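You operate a simulated robot arm through the tools that you are given. There is no shell and no other tool.

The job below is to be done with a simulated robot arm. You get a single attempt, and the scene is never put back.

Task
Put things in order on the top of the steel row bench. At the end: the wire brush stands where the black flanged neck insert stood; the brown chiller basket stands where the zinc stop shim stood; the zinc stop shim is on the finished parts tray; the dosing beaker is in the grey wash tub; the black flanged neck insert stands where the brown chiller basket stood; whatever was shut is shut again. Leave all else as you found it, and nothing knocked over.

It is judged by the outcome, as a careful person would: the job done as asked, and still so three seconds after it is handed in. It fails if anything else is knocked over, pushed out of place, dropped, spilled or broken.

Robot
A 7-joint arm with a two-finger parallel gripper, fixed in place. Base frame: the origin is at the foot of the arm, x ahead of it, y to its left, z up; the work surface is at about z = 0. Readings come in mm, rad, newtons and seconds.
With the tool pointing down near the work surface it reaches from about 240 to 620 mm from the base axis. Its first joint turns from -1.152 to 1.152 rad. Payload 2.6 kg.
The TCP is the grasp point between the finger pads, 30 mm short of the fingertips. In the tool frame z runs along the fingers and y along their closing line. Largest opening 94 mm; finger width 28, thickness 10; the body of the gripper, 50 by 96 mm, starts 55 mm behind the TCP.
Orientation is that of the tool frame in the base frame, as a unit quaternion [x, y, z, w]. With the fingers straight down and closing along the base's y, the tool's x points along the base's -x, its y along +y and its z along -z.

Tools
- The arm moves only by the tool nudge_tool. Its argument "deltas" is a list of rows, each an object of numbers (a shift or turn left out is 0, a gripper value left out holds the last): "jaw": the gripper command, from -1 (shut) to 1 (fully open), values between in proportion; "x", "y", "z": the shift along the tool's x, y, z in mm; "wx", "wy", "wz": the turn, a rotation vector about the tool's x, y, z in rad. In form: [{"jaw": .., "x": .., "y": .., "z": .., "wx": .., "wy": .., "wz": ..}, ...]. A call has 1 to 20 rows; each row shifts and turns the commanded pose from where the row before left it, along the tool's axes as they then stand. Rows are played at 5 a second. More than 50 mm and 0.15 rad between two rows, or a gripper value outside its range, and nothing of the call is played. A pose out of reach is approached as far as the arm can. The call stops where the force on the tool passes 40 N (or 10 N more than at its start, if that is more) or the arm is blocked; 0.2 s more then pass. The fingers move at their own pace (about 72 mm/s each) and stop on an object; they squeeze with about 26 N. The grip force told is the motor's: it shows also when the fingers shut on nothing. Time passes only in rows, and 0.2 s behind the last, so rows that do not move let the fingers close. The reply holds the time, the measured pose of the TCP, the force on the tool along the base axes, the opening and the grip force, in the units named above and with some noise, with the torque about the TCP (base axes, N m) and any sound that the robot's microphone picked up, and new pictures: "pictures" is both (left out), scene, wrist or none.
- Cameras (640 x 400 px; columns grow to the right, rows downward): "scene" is fixed at [34.9, 431.4, 564.9]; the picture's right is [-0.78, -0.63, 0.00], its down [-0.35, 0.44, -0.82] and it looks along [0.52, -0.64, -0.57] (base axes); focal length 376 px, centre (320, 200). "wrist" rides on the gripper at [76, 14, -102] in the tool frame; the picture's right is [-0.18, 0.98, 0.00], its down [-0.75, -0.14, -0.64] and it looks along [-0.63, -0.12, 0.77] (tool axes); focal length 243 px, centre (320, 200). There is no depth. A picture from a camera that has moved, and an enlarged one, comes with that camera's place and axes in the base frame and with its lens.
- zoom(camera, box): a new picture of the part [left, top, right, bottom] of that camera's present view, enlarged. No time passes.
- hand_in(): hands the job in; it is judged then, once.

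Places have to be worked out from the pictures, the camera data and where the tool is seen. Open the gripper and draw the arm clear of the work before you hand the job in, unless the task says otherwise.

The tools are called by a JSON object that holds its "method" and its "body". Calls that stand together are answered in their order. nudge_tool: Moves the arm, as the interface text tells. Its arguments: {"type":"object","properties":{"deltas":{"type":"array","items":{"type":"object","properties":{"jaw":{"type":"number"},"x":{"type":"number"},"y":{"type":"number"},"z":{"type":"number"},"wx":{"type":"number"},"wy":{"type":"number"},"wz":{"type":"number"}}}},"pictures":{"type":"string","enum":["both","scene","wrist","none"]}},"required":["deltas"]} The other tools are called the same way: zoom (camera, box) takes an enlarged picture of a part of a camera's view; hand_in () hands the job in.

At the start:

```text
time_s: 0.0
tcp_pos: [344.9, -29.0, 279.4]
ee_rot: [-0.001, 1.0, -0.001, 0.0]
ft_force: [-0.8, 0.2, 0.4]
torque: [0.02, -0.02, -0.02]
opening: 93.8
grip_force: 0.1
```

scene: 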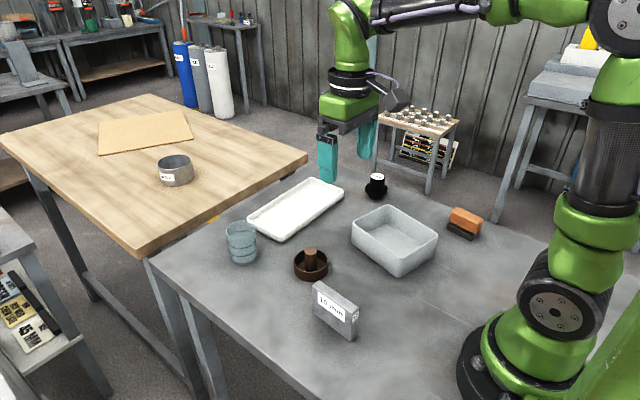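
wrist: 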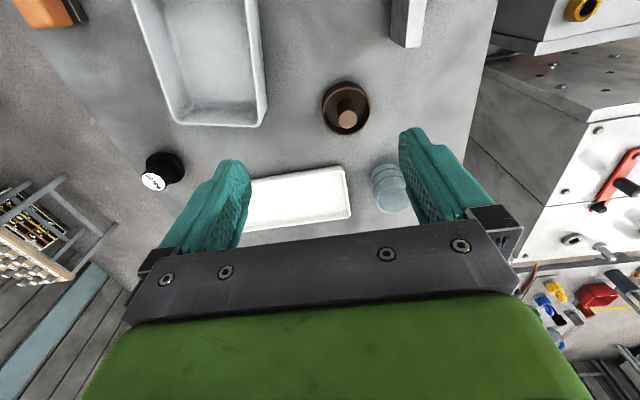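

I'll first look closely at the bench objects in both cameras before moving anything.

{"method": "zoom", "body": {"camera": "scene", "box": [200, 160, 360, 260]}}

{"method": "zoom", "body": {"camera": "scene", "box": [340, 160, 500, 260]}}

{"method": "zoom", "body": {"camera": "scene", "box": [260, 240, 420, 340]}}

{"method": "zoom", "body": {"camera": "wrist", "box": [0, 0, 320, 200]}}

{"method": "zoom", "body": {"camera": "wrist", "box": [240, 0, 560, 200]}}

```text
4.00 times, centred on (280, 210) of scene
camera zoom: at [34.9, 431.4, 564.9], right [-0.78, -0.63, 0.0], down [-0.35, 0.44, -0.82], along [0.52, -0.64, -0.57], focal length 1503 px, centre (480, 160)
```

zoom: 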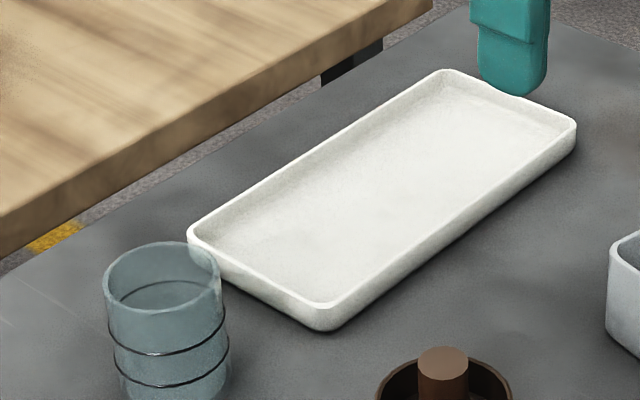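

```text
4.00 times, centred on (420, 210) of scene
camera zoom: at [34.9, 431.4, 564.9], right [-0.78, -0.63, 0.0], down [-0.35, 0.44, -0.82], along [0.52, -0.64, -0.57], focal length 1503 px, centre (-80, 160)
```

zoom: 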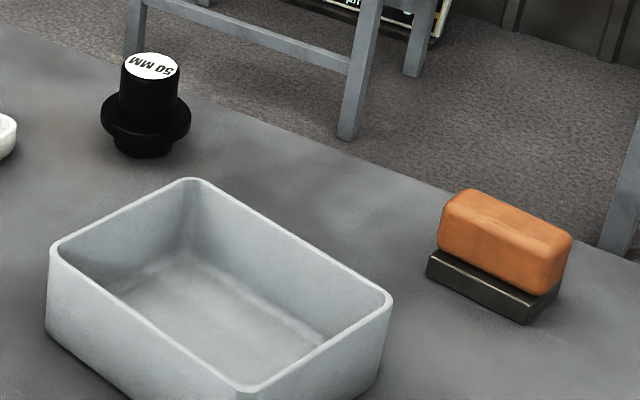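

```text
4.00 times, centred on (340, 290) of scene
camera zoom: at [34.9, 431.4, 564.9], right [-0.78, -0.63, 0.0], down [-0.35, 0.44, -0.82], along [0.52, -0.64, -0.57], focal length 1503 px, centre (240, -160)
```

zoom: 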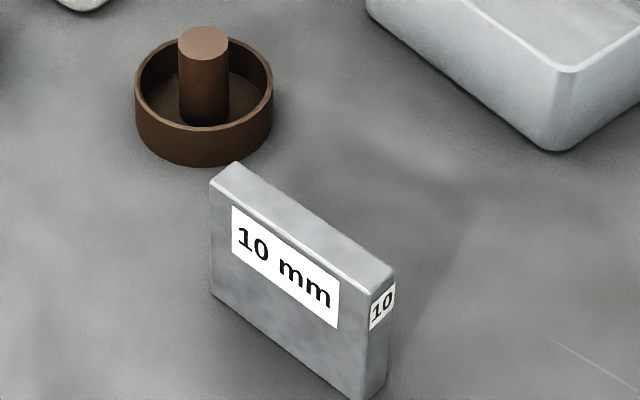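

```text
2.00 times, centred on (160, 100) of wrist
camera zoom: at [269.1, -14.4, 381.4], right [0.18, 0.98, 0.0], down [0.75, -0.14, 0.64], along [0.63, -0.12, -0.77], focal length 485 px, centre (640, 400)
```

zoom: 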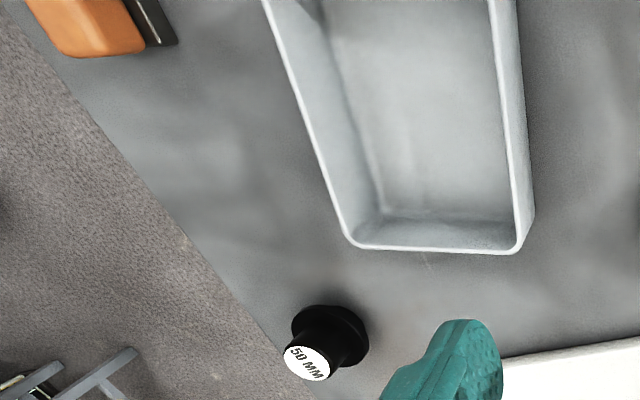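

```text
2.00 times, centred on (400, 100) of wrist
camera zoom: at [269.1, -14.4, 381.4], right [0.18, 0.98, 0.0], down [0.75, -0.14, 0.64], along [0.63, -0.12, -0.77], focal length 485 px, centre (160, 400)
```

zoom: 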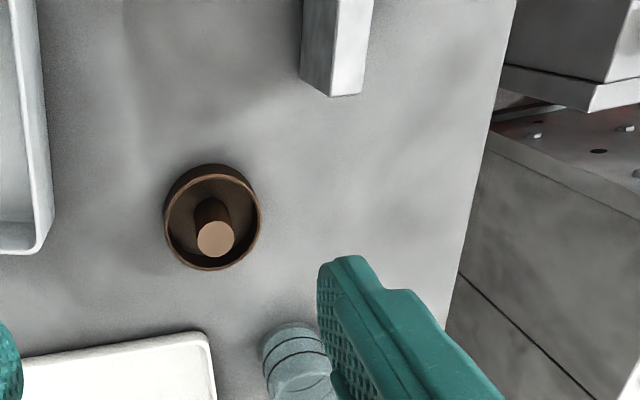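

Both cameras agree on the layout (mm): shim about (285, 79), basket (404, 1), insert (444, -321), brush (207, -318), beaker (543, 67), tub centred near (309, -172), tray about x 507–626 and y -267 to -16. I see nothing shut on the bench. I'll move above the shim first and measure it from closer.

{"method": "nudge_tool", "body": {"deltas": [{"jaw": 1, "x": 15, "y": 27, "z": 20}, {"x": 15, "y": 27, "z": 20}, {"x": 15, "y": 27, "z": 20}, {"x": 15, "y": 27, "z": 20}, {}], "pictures": "both"}}

```text
time_s: 1.2
tcp_pos: [284.1, 81.1, 198.1]
ee_rot: [-0.001, 1.0, 0.001, 0.0]
ft_force: [-0.4, 0.1, -0.8]
torque: [-0.02, -0.02, -0.01]
opening: 94.0
grip_force: 0.1
camera wrist: at [208.7, 95.1, 301.7], right [0.18, 0.98, 0.0], down [0.75, -0.14, 0.64], along [0.63, -0.12, -0.77], focal length 243 px, centre (320, 200)
```

scene: 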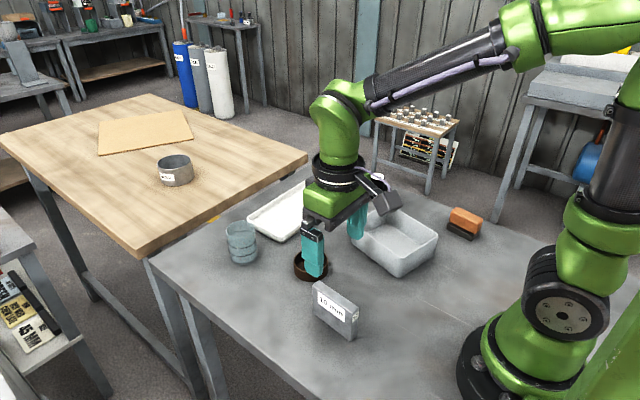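
wrist: 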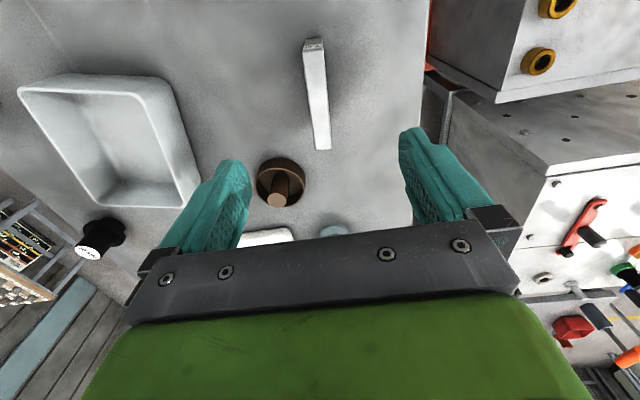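

The shim is in view between the fingers; I'll zoom in to measure its edges precisely.

{"method": "zoom", "body": {"camera": "wrist", "box": [240, 20, 400, 170]}}

{"method": "zoom", "body": {"camera": "wrist", "box": [0, 50, 240, 270]}}

```text
2.67 times, centred on (320, 95) of wrist
camera zoom: at [208.7, 95.1, 301.7], right [0.18, 0.98, 0.0], down [0.75, -0.14, 0.64], along [0.63, -0.12, -0.77], focal length 647 px, centre (320, 480)
```

zoom: 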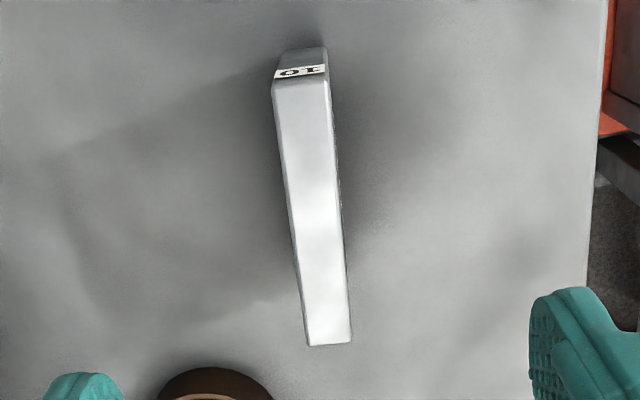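

```text
1.82 times, centred on (120, 160) of wrist
camera zoom: at [208.7, 95.1, 301.7], right [0.18, 0.98, 0.0], down [0.75, -0.14, 0.64], along [0.63, -0.12, -0.77], focal length 441 px, centre (684, 273)
```

zoom: 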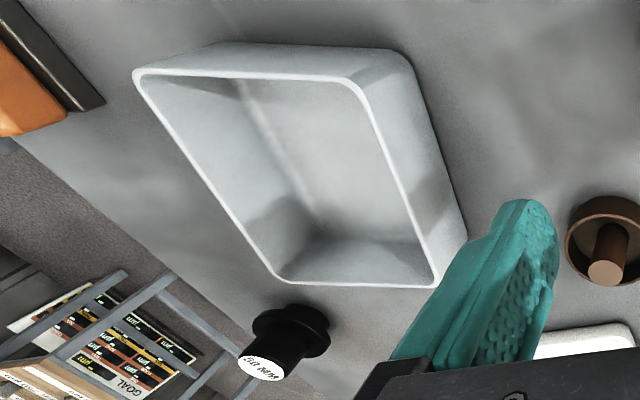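

The shim measures about 90 × 16 × 71 mm, centred near (286, 79), turned about -0.07 rad. I'll line up with it and lower to just above.

{"method": "nudge_tool", "body": {"deltas": [{"x": -1, "wz": 0.07, "z": 15}, {"z": 25}, {"z": 25}, {"z": 20}, {}, {}], "pictures": "both"}}

```text
time_s: 2.6
tcp_pos: [286.0, 77.2, 112.9]
ee_rot: [0.035, 0.999, 0.0, 0.0]
ft_force: [-0.4, 0.1, 0.5]
torque: [-0.04, -0.01, 0.0]
opening: 93.8
grip_force: 0.1
camera wrist: at [210.7, 97.3, 215.1], right [0.25, 0.97, 0.0], down [0.74, -0.19, 0.64], along [0.62, -0.16, -0.77], focal length 243 px, centre (320, 200)
```

scene: 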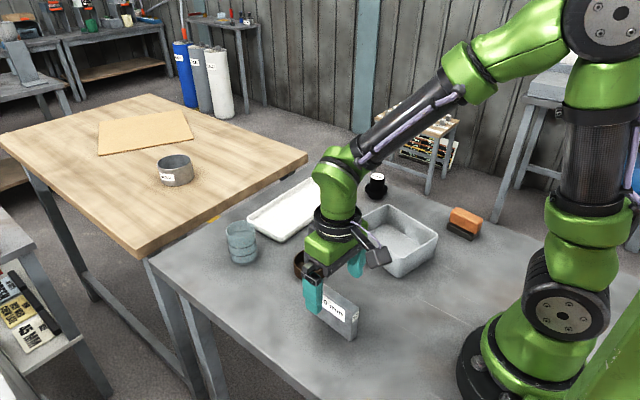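
wrist: 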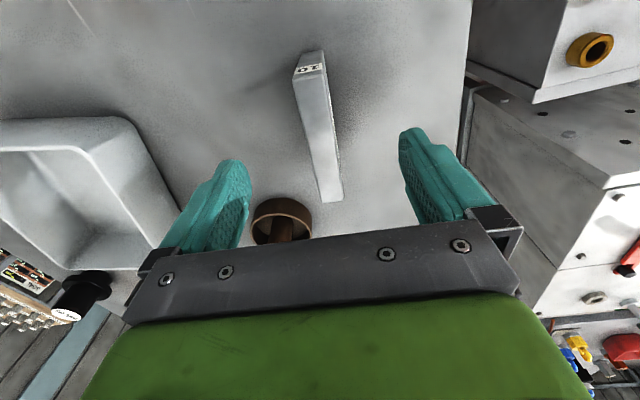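

I'm about 40 mm above the shim; I'll check the alignment with a zoom before going down around it.

{"method": "zoom", "body": {"camera": "wrist", "box": [240, 30, 440, 230]}}

{"method": "zoom", "body": {"camera": "scene", "box": [280, 220, 400, 350]}}

```text
2.00 times, centred on (340, 130) of wrist
camera zoom: at [210.7, 97.3, 215.1], right [0.25, 0.97, 0.0], down [0.74, -0.19, 0.64], along [0.62, -0.16, -0.77], focal length 485 px, centre (280, 340)
```

zoom: 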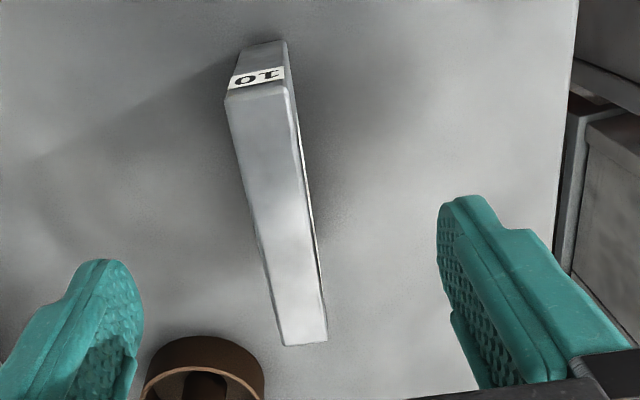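

```text
3.08 times, centred on (340, 285) of scene
camera zoom: at [34.9, 431.4, 564.9], right [-0.78, -0.63, 0.0], down [-0.35, 0.44, -0.82], along [0.52, -0.64, -0.57], focal length 1156 px, centre (258, -62)
```

zoom: 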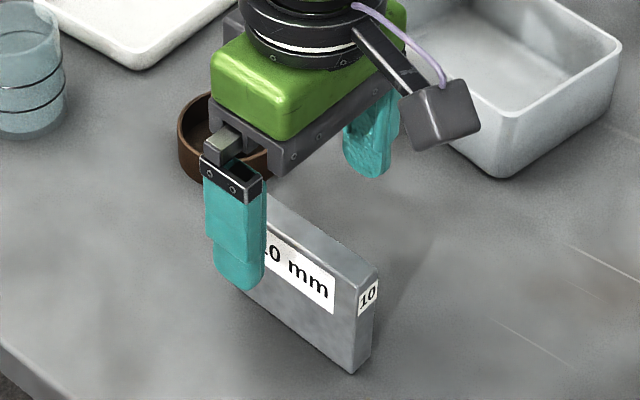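

Alignment is good (shim centre 286.4, 79.3, angle about -0.076). I'll lower around it to z ≈ 48 and then close.

{"method": "nudge_tool", "body": {"deltas": [{"y": 1.2, "z": 16}, {"z": 16}, {"z": 16}, {"z": 16}, {}, {"jaw": -1}, {}, {}, {}], "pictures": "both"}}

```text
time_s: 4.6
tcp_pos: [285.4, 79.8, 49.4]
ee_rot: [0.035, 0.999, 0.0, 0.0]
ft_force: [0.0, -0.3, -0.4]
torque: [0.03, -0.01, -0.07]
opening: 22.3
grip_force: 26.0
camera wrist: at [211.0, 99.2, 151.8], right [0.25, 0.97, 0.0], down [0.74, -0.19, 0.64], along [0.62, -0.16, -0.77], focal length 243 px, centre (320, 200)
```

scene: 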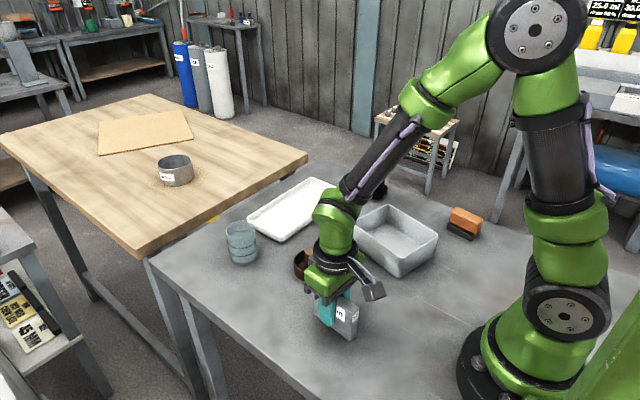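
wrist: 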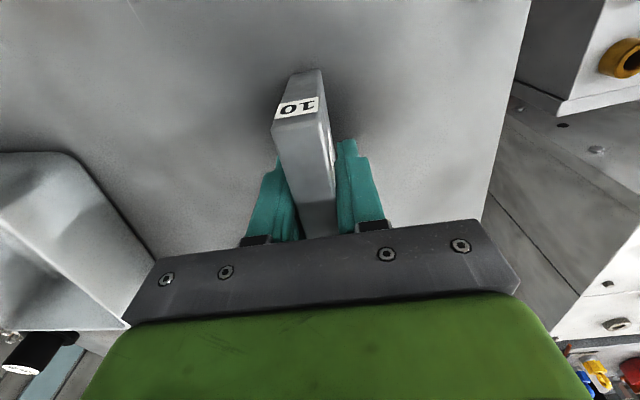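

The jaw reports 22 mm with full grip force. I'll hold a moment and then lift slightly to confirm the grip.

{"method": "nudge_tool", "body": {"deltas": [{}, {}, {"z": -8}, {"z": -12}, {}], "pictures": "both"}}

```text
time_s: 5.8
tcp_pos: [286.5, 81.7, 71.1]
ee_rot: [0.036, 0.999, 0.0, 0.0]
ft_force: [-0.1, -0.5, -2.6]
torque: [0.0, -0.01, 0.0]
opening: 21.8
grip_force: 25.9
camera wrist: at [211.0, 100.2, 172.7], right [0.25, 0.97, 0.0], down [0.74, -0.19, 0.64], along [0.62, -0.16, -0.77], focal length 243 px, centre (320, 200)
```

scene: 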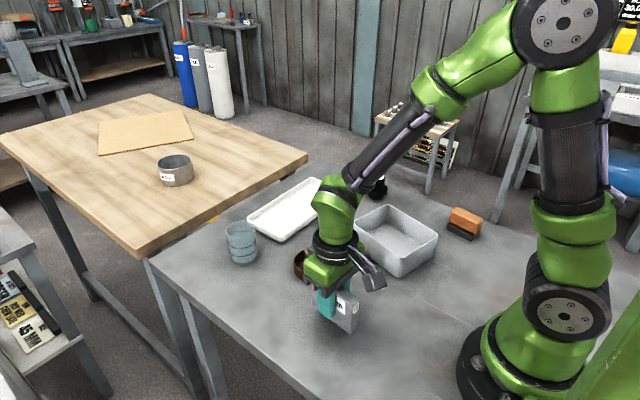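
wrist: 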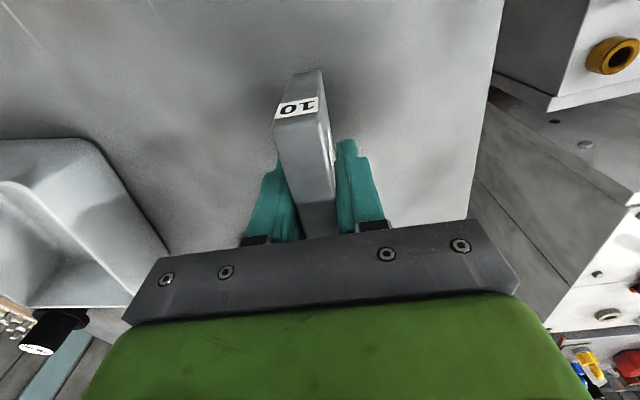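

The shim is held (opening 21.8 mm, about 0.2 kg). I'll lift it and carry it over the basket to above the tray.

{"method": "nudge_tool", "body": {"deltas": [{"z": -30}, {"z": -30}, {"z": -30}, {"x": -24.2, "y": -15.85}, {"x": -24.2, "y": -15.85}, {"x": -24.2, "y": -15.85}, {"x": -24.2, "y": -15.85}, {"x": -24.2, "y": -15.85}, {"x": -24.2, "y": -15.85}, {"x": -24.2, "y": -15.85}, {"x": -24.2, "y": -15.85}, {"x": -24.2, "y": -15.85}, {"x": -24.2, "y": -15.85}, {"x": -24.2, "y": -15.85}, {"x": -24.2, "y": -15.85}, {}], "pictures": "both"}}

```text
time_s: 9.2
tcp_pos: [565.8, -127.5, 161.8]
ee_rot: [0.035, 0.999, 0.0, -0.001]
ft_force: [-0.5, 0.1, -2.1]
torque: [0.0, 0.0, -0.01]
opening: 22.0
grip_force: 26.2
camera wrist: at [490.2, -108.6, 264.9], right [0.25, 0.97, 0.0], down [0.74, -0.19, 0.64], along [0.62, -0.16, -0.77], focal length 243 px, centre (320, 200)
```

scene: 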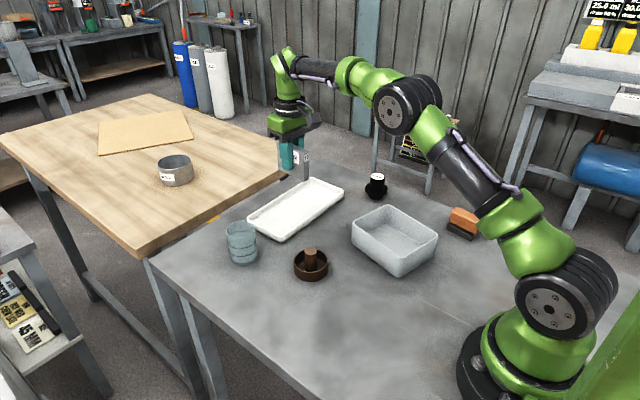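
wrist: 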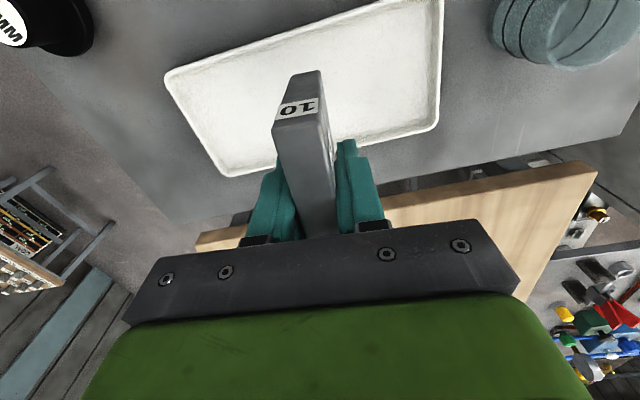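

The tray spans about x 511–627, y -264 to -15, and I'm over it. I'll turn the shim 90° so its length runs along the tray.

{"method": "nudge_tool", "body": {"deltas": [{"wz": 0.15}, {"wz": 0.15}, {"wz": 0.15}, {"wz": 0.15}, {"wz": 0.15}, {"wz": 0.15}, {"wz": 0.15}, {"wz": 0.15}, {"wz": 0.15}, {"wz": 0.15}, {}], "pictures": "both"}}

```text
time_s: 11.6
tcp_pos: [562.4, -129.8, 160.1]
ee_rot: [0.707, 0.707, 0.001, 0.0]
ft_force: [-0.6, 0.3, -3.1]
torque: [0.06, 0.0, 0.02]
opening: 22.0
grip_force: 26.1
camera wrist: at [576.7, -53.2, 262.3], right [0.98, -0.18, 0.0], down [-0.14, -0.75, 0.64], along [-0.12, -0.63, -0.77], focal length 243 px, centre (320, 200)
```

scene: 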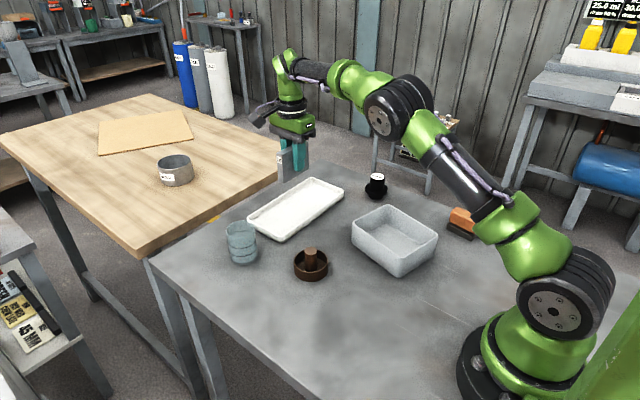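
wrist: 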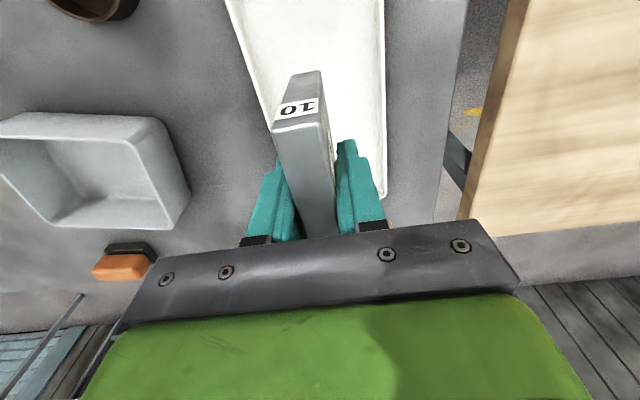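

The shim now runs along the tray. I'll lower it to just above the tray floor and check clearance.

{"method": "nudge_tool", "body": {"deltas": [{"z": 20}, {"z": 20}, {"z": 20}, {"z": 20}, {"z": 18}, {}, {}], "pictures": "both"}}

```text
time_s: 13.2
tcp_pos: [563.8, -129.7, 60.1]
ee_rot: [0.706, 0.708, 0.0, 0.0]
ft_force: [-0.2, -0.6, -2.3]
torque: [0.01, -0.01, -0.01]
opening: 22.0
grip_force: 25.6
camera wrist: at [577.5, -52.8, 163.2], right [0.98, -0.18, 0.0], down [-0.14, -0.75, 0.64], along [-0.12, -0.63, -0.77], focal length 243 px, centre (320, 200)
```

scene: 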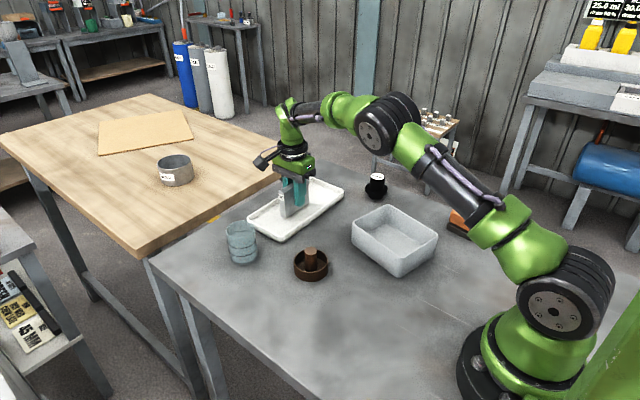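
wrist: 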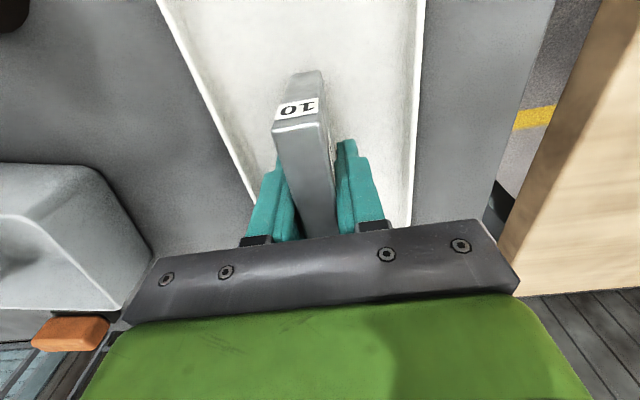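

The shim is inside the tray, about 10 mm above bench level at its foot. I'll lower it in small steps while watching the force.

{"method": "nudge_tool", "body": {"deltas": [{"z": 2}, {"z": 1}, {"z": 1}, {}], "pictures": "none"}}

{"method": "nudge_tool", "body": {"deltas": [{"z": 1}, {}], "pictures": "none"}}

{"method": "nudge_tool", "body": {"deltas": [{"z": 1}, {}], "pictures": "none"}}

```text
time_s: 14.2
tcp_pos: [564.0, -128.2, 57.2]
ee_rot: [0.707, 0.707, 0.001, 0.0]
ft_force: [-0.3, 0.5, -2.3]
torque: [-0.01, -0.04, 0.02]
opening: 22.2
grip_force: 25.4
```

```text
time_s: 14.8
tcp_pos: [564.2, -128.8, 56.2]
ee_rot: [0.707, 0.707, -0.001, 0.0]
ft_force: [0.3, 0.3, -1.3]
torque: [0.03, -0.03, 0.0]
opening: 22.0
grip_force: 25.8
```

```text
time_s: 15.4
tcp_pos: [562.8, -129.1, 56.7]
ee_rot: [0.706, 0.708, 0.0, -0.001]
ft_force: [-0.2, 0.2, -2.7]
torque: [0.01, 0.0, -0.03]
opening: 22.1
grip_force: 26.4
```

No contact yet (force still about -2 N, the shim's weight). I'll continue down in 1 mm steps.

{"method": "nudge_tool", "body": {"deltas": [{"z": 1}, {}], "pictures": "none"}}

{"method": "nudge_tool", "body": {"deltas": [{"z": 1}, {}], "pictures": "none"}}

{"method": "nudge_tool", "body": {"deltas": [{"z": 1}, {}], "pictures": "scene"}}

```text
time_s: 16.0
tcp_pos: [563.4, -129.5, 54.4]
ee_rot: [0.706, 0.708, 0.001, 0.0]
ft_force: [-0.7, 0.9, -1.0]
torque: [-0.03, 0.0, 0.01]
opening: 22.2
grip_force: 26.1
```

```text
time_s: 16.6
tcp_pos: [563.5, -129.7, 54.7]
ee_rot: [0.706, 0.708, 0.001, 0.001]
ft_force: [-3.0, 1.9, 9.2]
torque: [0.01, 0.17, -0.05]
opening: 22.4
grip_force: 25.8
```

```text
time_s: 17.2
tcp_pos: [563.6, -130.0, 55.4]
ee_rot: [0.707, 0.707, 0.0, 0.001]
ft_force: [-0.8, -0.4, 13.2]
torque: [0.24, 0.06, -0.01]
opening: 22.2
grip_force: 25.9
```

scene: 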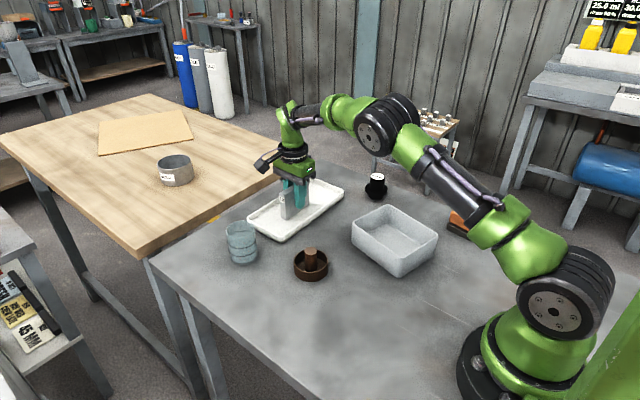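

The shim is resting on the tray floor (13 N upward). I'll ease the load, open the fingers part way, and rise straight up.

{"method": "nudge_tool", "body": {"deltas": [{"z": -1.2}, {}, {"jaw": 0.0}, {}, {}], "pictures": "wrist"}}

```text
time_s: 18.4
tcp_pos: [564.0, -129.1, 54.0]
ee_rot: [0.706, 0.708, 0.0, 0.0]
ft_force: [-0.2, -0.7, 0.1]
torque: [0.0, 0.0, -0.03]
opening: 47.0
grip_force: 0.1
camera wrist: at [577.5, -53.4, 156.3], right [0.98, -0.18, 0.0], down [-0.14, -0.75, 0.64], along [-0.12, -0.63, -0.77], focal length 243 px, centre (320, 200)
```

wrist: 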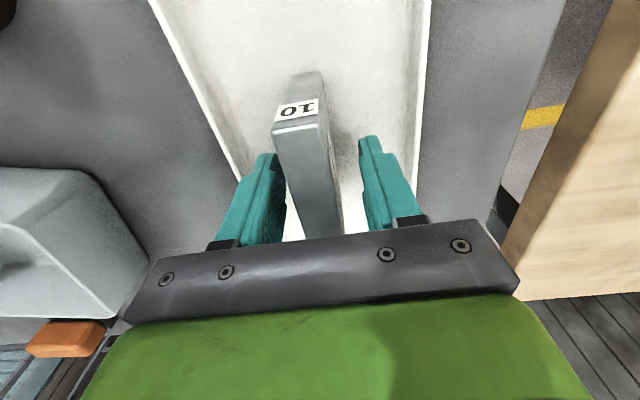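

The shim stands free in the tray. I'll rise and head to the beaker next, since the tool is already turned nearly the right way for setting it in the tub.

{"method": "nudge_tool", "body": {"deltas": [{"z": -15}, {"z": -35}, {"z": -35}, {"z": -30}, {"x": 33, "y": -3.5}, {"x": 33, "y": -3.5}, {"x": 33, "y": -3.5}, {"x": 33, "y": -3.5}, {"x": 33, "y": -3.5}, {"x": 31, "y": -3.5, "jaw": 1}, {}, {}], "pictures": "both"}}

```text
time_s: 21.0
tcp_pos: [539.3, 65.8, 168.8]
ee_rot: [0.706, 0.708, 0.0, 0.0]
ft_force: [-0.4, -0.3, -0.5]
torque: [0.01, -0.01, 0.02]
opening: 93.9
grip_force: 0.1
camera wrist: at [554.0, 141.3, 270.9], right [0.98, -0.18, 0.0], down [-0.14, -0.75, 0.64], along [-0.12, -0.63, -0.77], focal length 243 px, centre (320, 200)
```

scene: 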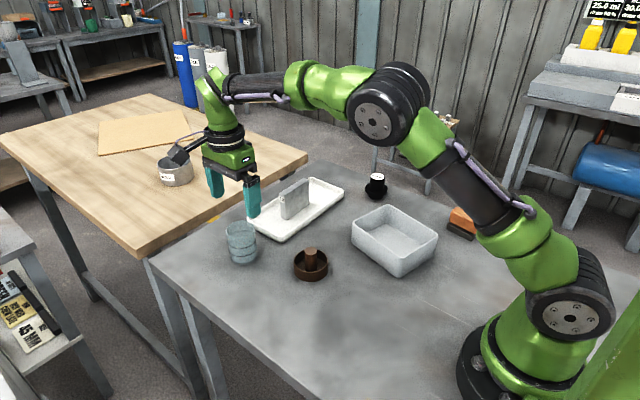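
wrist: 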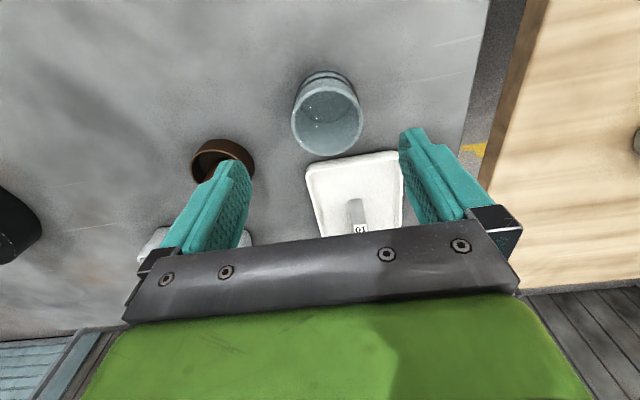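

The shim stands on the tray. Now I'll measure the beaker from this view.

{"method": "zoom", "body": {"camera": "wrist", "box": [260, 50, 400, 190]}}

{"method": "zoom", "body": {"camera": "scene", "box": [200, 200, 300, 280]}}

```text
2.86 times, centred on (330, 120) of wrist
camera zoom: at [554.0, 141.3, 270.9], right [0.98, -0.18, 0.0], down [-0.14, -0.75, 0.64], along [-0.12, -0.63, -0.77], focal length 693 px, centre (291, 429)
```

zoom: 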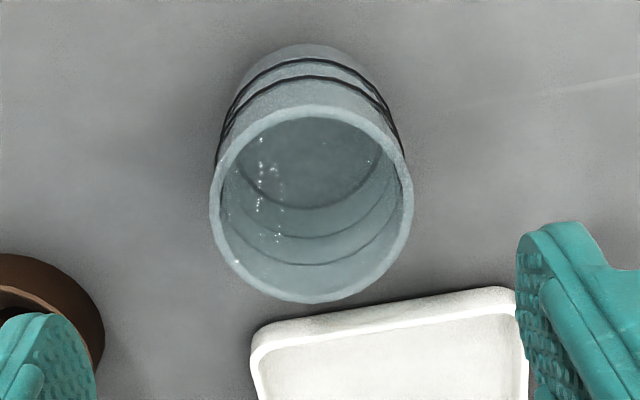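

```text
5.00 times, centred on (250, 240) of scene
camera zoom: at [34.9, 431.4, 564.9], right [-0.78, -0.63, 0.0], down [-0.35, 0.44, -0.82], along [0.52, -0.64, -0.57], focal length 1878 px, centre (670, 0)
```

zoom: 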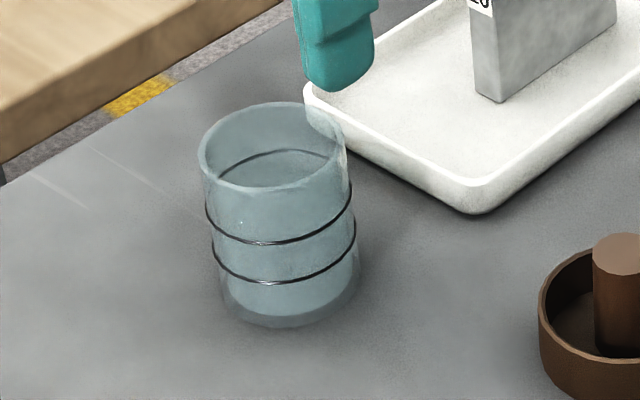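

The beaker is about 60 mm wide, 76 mm tall, centred near (544, 62.5), and looks like it holds liquid, so I'll keep it level and slow. I'll lower around it and grip.

{"method": "nudge_tool", "body": {"deltas": [{"x": -2.8, "y": 4}, {"z": 20}, {"z": 20}, {"z": 20}, {}, {}], "pictures": "both"}}

```text
time_s: 22.4
tcp_pos: [546.6, 64.7, 109.1]
ee_rot: [0.707, 0.707, 0.0, 0.0]
ft_force: [0.0, -0.4, 0.3]
torque: [-0.01, 0.01, -0.01]
opening: 93.9
grip_force: 0.0
camera wrist: at [560.1, 140.1, 211.8], right [0.98, -0.18, 0.0], down [-0.14, -0.75, 0.64], along [-0.12, -0.63, -0.77], focal length 243 px, centre (320, 200)
```

scene: 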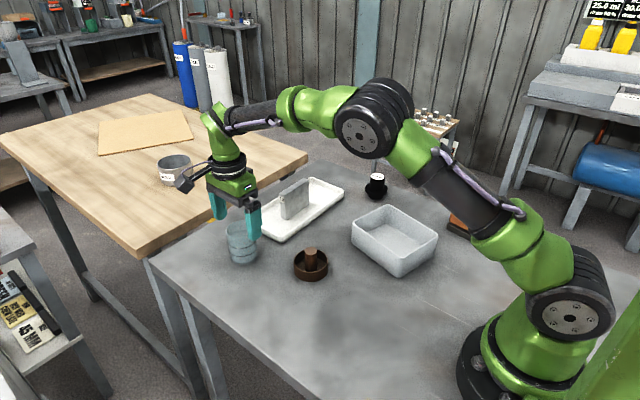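
wrist: 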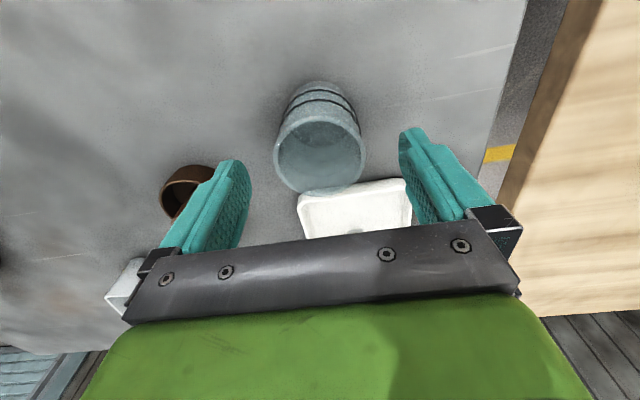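

The tool is centred on the beaker (both near 546, 64). I'll go down to z ≈ 56 and close.

{"method": "nudge_tool", "body": {"deltas": [{"z": 18}, {"z": 18}, {"z": 17}, {}, {"jaw": 0.5}, {"jaw": 0.35}, {"jaw": 0.2}, {"jaw": -1}, {}, {}], "pictures": "both"}}

```text
time_s: 24.6
tcp_pos: [546.4, 63.9, 55.4]
ee_rot: [0.707, 0.708, -0.001, 0.0]
ft_force: [-0.1, 0.6, -0.6]
torque: [0.03, 0.0, 0.0]
opening: 58.4
grip_force: 26.3
camera wrist: at [561.0, 139.1, 158.7], right [0.98, -0.18, 0.0], down [-0.14, -0.75, 0.64], along [-0.12, -0.63, -0.77], focal length 243 px, centre (320, 200)
```

scene: 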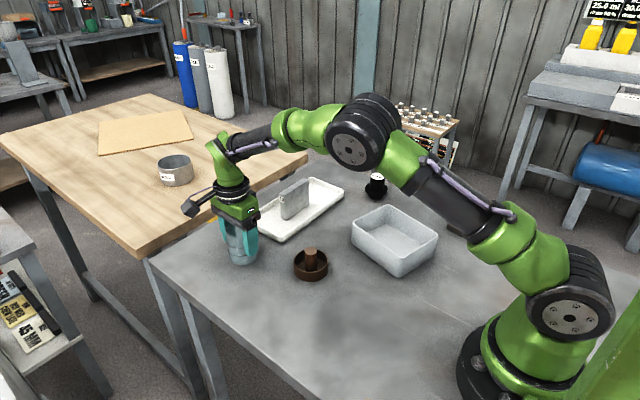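
wrist: 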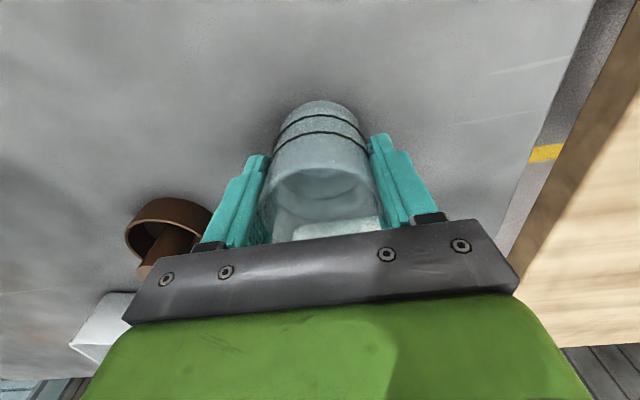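

The beaker is gripped (58.4 mm). I'll lift it gently, straight up.

{"method": "nudge_tool", "body": {"deltas": [{"z": -3}, {"z": -6}, {"z": -10}, {"z": -13}, {"z": -14}, {"z": -14}, {"z": -14}, {"z": -13}, {"z": -10}, {"z": -6}, {"z": -3}, {}], "pictures": "both"}}

```text
time_s: 27.2
tcp_pos: [546.8, 65.5, 161.6]
ee_rot: [0.706, 0.708, 0.0, 0.0]
ft_force: [0.3, -0.6, -1.2]
torque: [0.01, -0.01, 0.0]
opening: 58.3
grip_force: 25.9
camera wrist: at [559.8, 141.3, 264.0], right [0.98, -0.18, 0.0], down [-0.14, -0.75, 0.64], along [-0.12, -0.63, -0.77], focal length 243 px, centre (320, 200)
```

scene: 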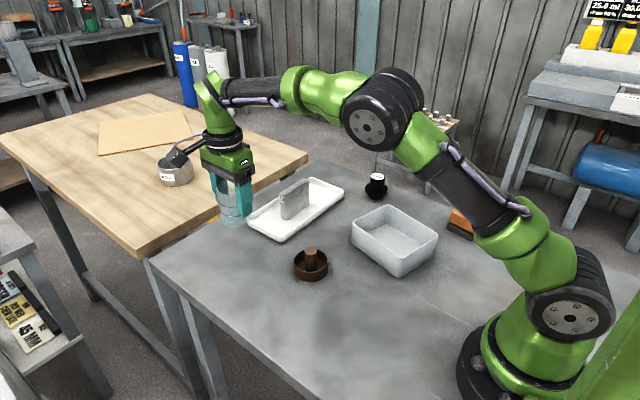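
wrist: 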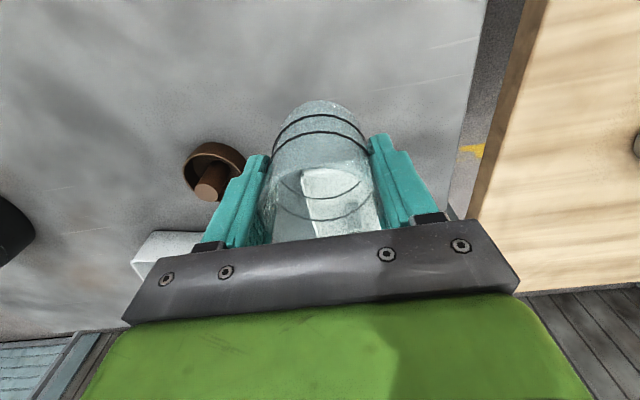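

The beaker is up and level. I'll carry it smoothly toward the tub with ramped steps.

{"method": "nudge_tool", "body": {"deltas": [{"x": -3, "y": -3}, {"x": -6, "y": -6}, {"x": -9, "y": -9}, {"x": -12, "y": -12}, {"x": -14.5, "y": -14.5}, {"x": -14.5, "y": -14.5}, {"x": -14.5, "y": -14.5}, {"x": -14.5, "y": -14.5}, {"x": -14.5, "y": -14.5}, {"x": -14.5, "y": -14.5}, {"x": -14.5, "y": -14.5}, {"x": -14.5, "y": -14.5}, {"x": -14.5, "y": -14.5}, {"x": -14.5, "y": -14.5}, {"x": -14.5, "y": -14.5}, {"x": -14.5, "y": -14.5}, {"x": -12, "y": -12}, {"x": -9, "y": -9}, {"x": -6, "y": -6}, {"x": -3, "y": -3}], "pictures": "both"}}

```text
time_s: 31.4
tcp_pos: [310.9, -169.0, 162.2]
ee_rot: [0.707, 0.707, 0.0, 0.001]
ft_force: [0.9, -0.2, -0.1]
torque: [0.03, -0.04, -0.02]
opening: 58.4
grip_force: 25.8
camera wrist: at [325.0, -93.1, 264.0], right [0.98, -0.18, 0.0], down [-0.14, -0.75, 0.64], along [-0.12, -0.63, -0.77], focal length 243 px, centre (320, 200)
```

scene: 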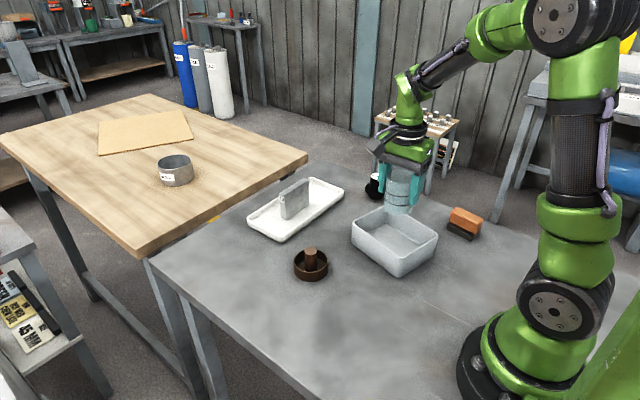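
wrist: 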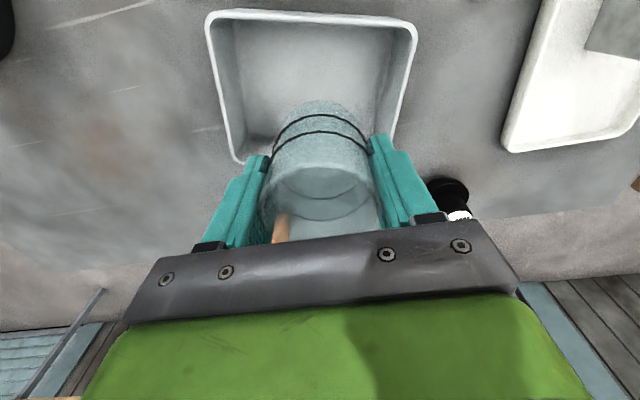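

Using all three views, the tub's rim is at z ≈ 60 with its centre near (305, -160) and its long side turned -0.24 rad. I'll shift over that point and turn to match the long side.

{"method": "nudge_tool", "body": {"deltas": [{"x": 4, "y": -3}, {"x": 5, "y": -3}, {"wz": 0.06}, {"wz": 0.06}, {"wz": 0.06}, {"wz": 0.06}, {}, {}], "pictures": "both"}}

```text
time_s: 33.2
tcp_pos: [306.5, -160.1, 162.1]
ee_rot: [0.786, 0.618, 0.001, 0.0]
ft_force: [0.2, 0.6, -0.7]
torque: [0.04, 0.01, -0.02]
opening: 58.4
grip_force: 26.3
camera wrist: at [337.8, -90.4, 264.7], right [0.91, -0.41, 0.0], down [-0.32, -0.7, 0.64], along [-0.26, -0.59, -0.77], focal length 243 px, centre (320, 200)
```

scene: 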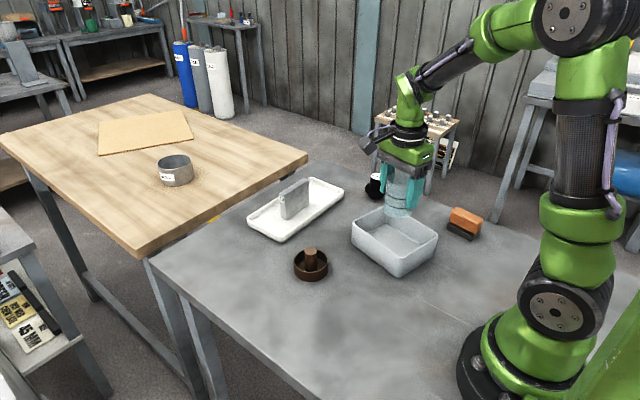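
wrist: 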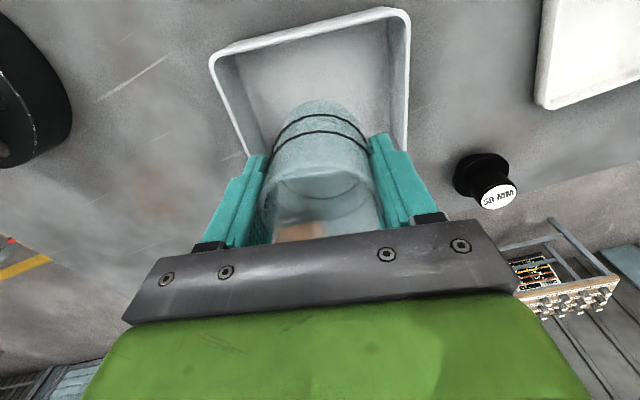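

The beaker is centred over the tub and lined up with its long side. I'll lower it smoothly to near the tub floor.

{"method": "nudge_tool", "body": {"deltas": [{"z": 4}, {"z": 8}, {"z": 11}, {"z": 12}, {"z": 12}, {"z": 12}, {"z": 12}, {"z": 10}, {"z": 7}, {"z": 4}, {}], "pictures": "both"}}

```text
time_s: 35.6
tcp_pos: [305.4, -161.9, 69.7]
ee_rot: [0.787, 0.617, 0.0, -0.001]
ft_force: [0.2, -0.2, -0.4]
torque: [0.03, 0.0, 0.0]
opening: 58.2
grip_force: 26.4
camera wrist: at [336.9, -90.7, 172.0], right [0.91, -0.41, 0.0], down [-0.32, -0.7, 0.64], along [-0.26, -0.59, -0.77], focal length 243 px, centre (320, 200)
```

scene: 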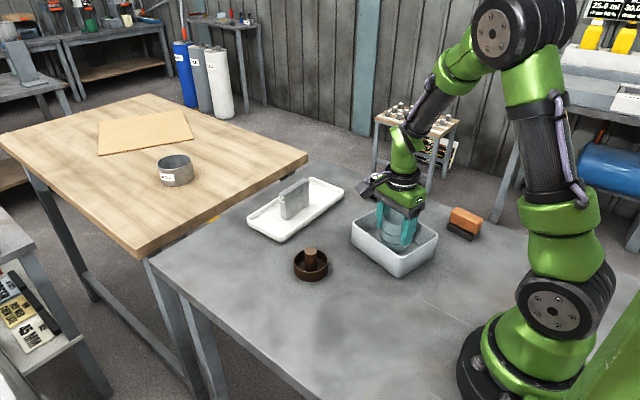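
wrist: 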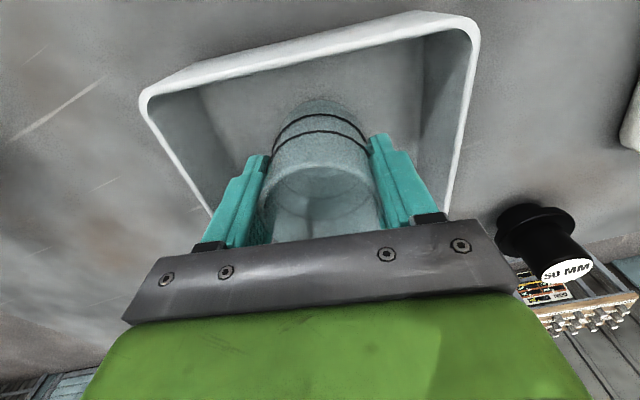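

The beaker is inside the tub with clear walls all round. I'll go down in small steps until it touches the floor.

{"method": "nudge_tool", "body": {"deltas": [{"z": 2}, {"z": 2}, {"z": 1}, {}], "pictures": "none"}}

{"method": "nudge_tool", "body": {"deltas": [{"z": 1}, {"z": 1}, {}], "pictures": "none"}}

{"method": "nudge_tool", "body": {"deltas": [{"z": 1}, {}], "pictures": "none"}}

{"method": "nudge_tool", "body": {"deltas": [{"z": 1}, {}], "pictures": "none"}}

```text
time_s: 36.6
tcp_pos: [306.4, -161.7, 65.1]
ee_rot: [0.787, 0.618, 0.0, 0.0]
ft_force: [-0.2, -1.1, -0.6]
torque: [-0.01, 0.01, 0.01]
opening: 58.4
grip_force: 26.1
```

```text
time_s: 37.4
tcp_pos: [306.5, -160.4, 62.7]
ee_rot: [0.787, 0.617, -0.001, 0.001]
ft_force: [0.4, 0.4, -1.0]
torque: [-0.01, 0.0, 0.0]
opening: 58.5
grip_force: 25.6
```

```text
time_s: 38.0
tcp_pos: [306.4, -160.5, 61.3]
ee_rot: [0.786, 0.618, 0.0, 0.001]
ft_force: [-0.6, -0.5, -1.3]
torque: [0.0, -0.03, 0.0]
opening: 58.2
grip_force: 26.4
```

```text
time_s: 38.6
tcp_pos: [306.4, -160.9, 62.0]
ee_rot: [0.787, 0.617, 0.0, 0.001]
ft_force: [-2.5, 2.1, 5.7]
torque: [0.13, 0.06, 0.02]
opening: 58.1
grip_force: 26.1
```

Contact with the tub floor (about 6 N). I'll open the fingers gently, well within the tub's length.

{"method": "nudge_tool", "body": {"deltas": [{"z": -0.5}, {"jaw": 0.35}, {"jaw": 0.5}, {"jaw": 0.6}, {}, {}], "pictures": "wrist"}}

```text
time_s: 40.0
tcp_pos: [306.6, -159.5, 63.5]
ee_rot: [0.786, 0.618, -0.001, 0.0]
ft_force: [0.0, -0.7, -0.8]
torque: [-0.01, -0.01, 0.02]
opening: 75.2
grip_force: 0.0
camera wrist: at [338.2, -91.1, 164.8], right [0.91, -0.41, 0.0], down [-0.32, -0.7, 0.64], along [-0.26, -0.59, -0.77], focal length 243 px, centre (320, 200)
```

wrist: 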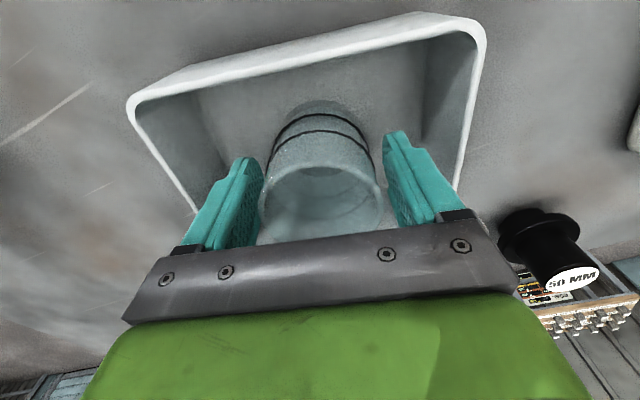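

The beaker stands free in the tub. I'll rise clear and turn the tool back to its starting direction.

{"method": "nudge_tool", "body": {"deltas": [{"z": -6}, {"z": -12}, {"z": -24}, {"z": -35}, {"z": -35}, {"wz": -0.14}, {"wz": -0.14}, {"wz": -0.14}, {"wz": -0.14}, {"wz": -0.14}, {"wz": -0.14}, {"wz": -0.14}, {"wz": -0.14}, {"wz": -0.14}, {"wz": -0.14}, {"wz": -0.14}, {"wz": -0.14}, {"wz": -0.13}, {}], "pictures": "both"}}

```text
time_s: 44.0
tcp_pos: [304.7, -161.3, 175.8]
ee_rot: [-0.001, 1.0, -0.001, 0.0]
ft_force: [-0.5, -0.3, 0.1]
torque: [0.04, 0.03, 0.01]
opening: 75.2
grip_force: 0.0
camera wrist: at [229.0, -147.4, 276.8], right [0.18, 0.98, 0.0], down [0.75, -0.14, 0.64], along [0.63, -0.12, -0.77], focal length 243 px, centre (320, 200)
```

scene: 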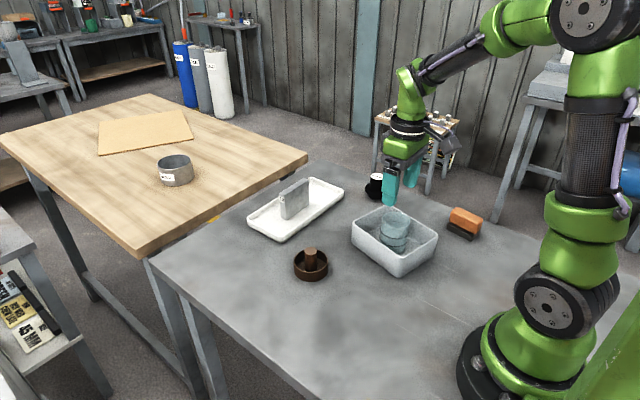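
wrist: 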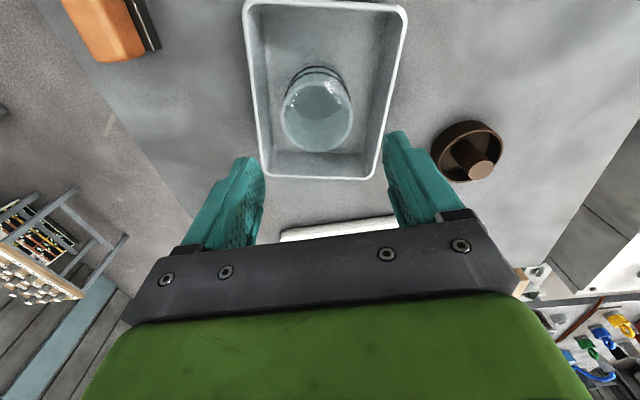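

The beaker stands upright in the tub. Next is the basket: I'll move above it with the fingers partly closed, and measure its post.

{"method": "nudge_tool", "body": {"deltas": [{"x": -19.8, "y": 32.4, "jaw": -0.2}, {"x": -19.8, "y": 32.4}, {"x": -19.8, "y": 32.4}, {"x": -19.8, "y": 32.4}, {"x": -19.8, "y": 32.4}, {"z": 30}, {}, {}], "pictures": "both"}}

```text
time_s: 45.8
tcp_pos: [406.3, 2.2, 142.3]
ee_rot: [0.001, 1.0, 0.0, 0.0]
ft_force: [0.0, -0.7, 0.0]
torque: [-0.02, -0.03, -0.01]
opening: 37.6
grip_force: 0.0
camera wrist: at [329.7, 15.9, 245.2], right [0.18, 0.98, 0.0], down [0.75, -0.14, 0.64], along [0.63, -0.12, -0.77], focal length 243 px, centre (320, 200)
```

scene: 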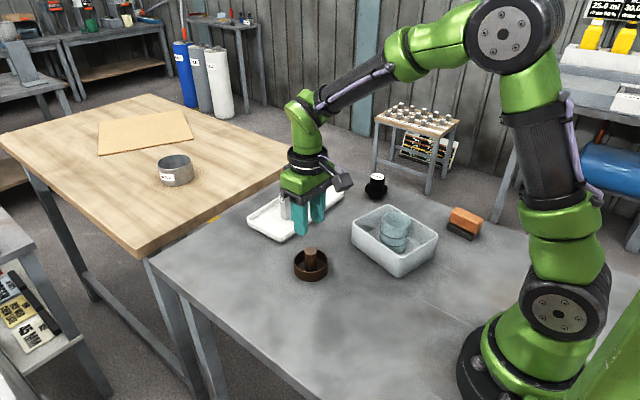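
wrist: 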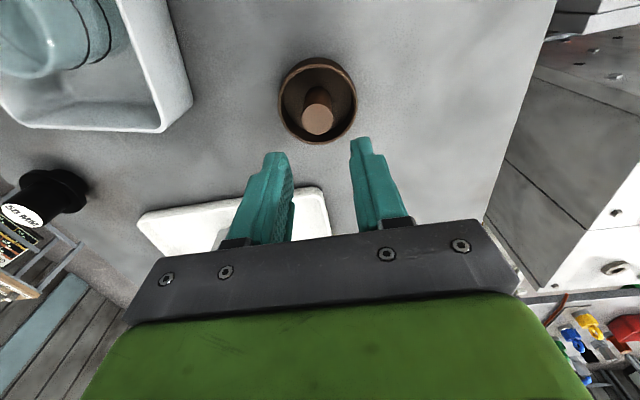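

{"method": "zoom", "body": {"camera": "wrist", "box": [250, 40, 390, 180]}}

{"method": "zoom", "body": {"camera": "scene", "box": [270, 220, 350, 300]}}

```text
2.86 times, centred on (320, 110) of wrist
camera zoom: at [329.7, 15.9, 245.2], right [0.18, 0.98, 0.0], down [0.75, -0.14, 0.64], along [0.63, -0.12, -0.77], focal length 693 px, centre (320, 457)
```

zoom: 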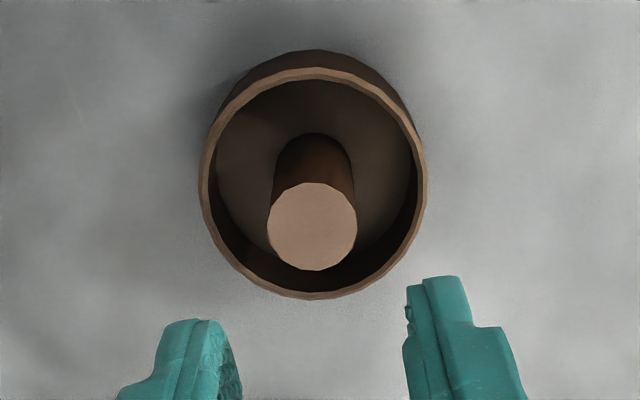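

```text
5.00 times, centred on (310, 260) of scene
camera zoom: at [34.9, 431.4, 564.9], right [-0.78, -0.63, 0.0], down [-0.35, 0.44, -0.82], along [0.52, -0.64, -0.57], focal length 1878 px, centre (370, -100)
```

zoom: 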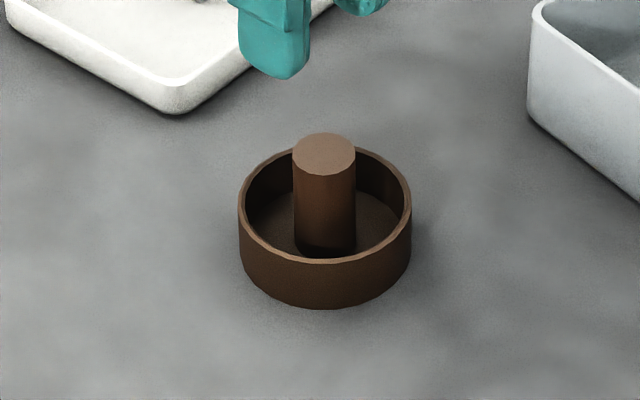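

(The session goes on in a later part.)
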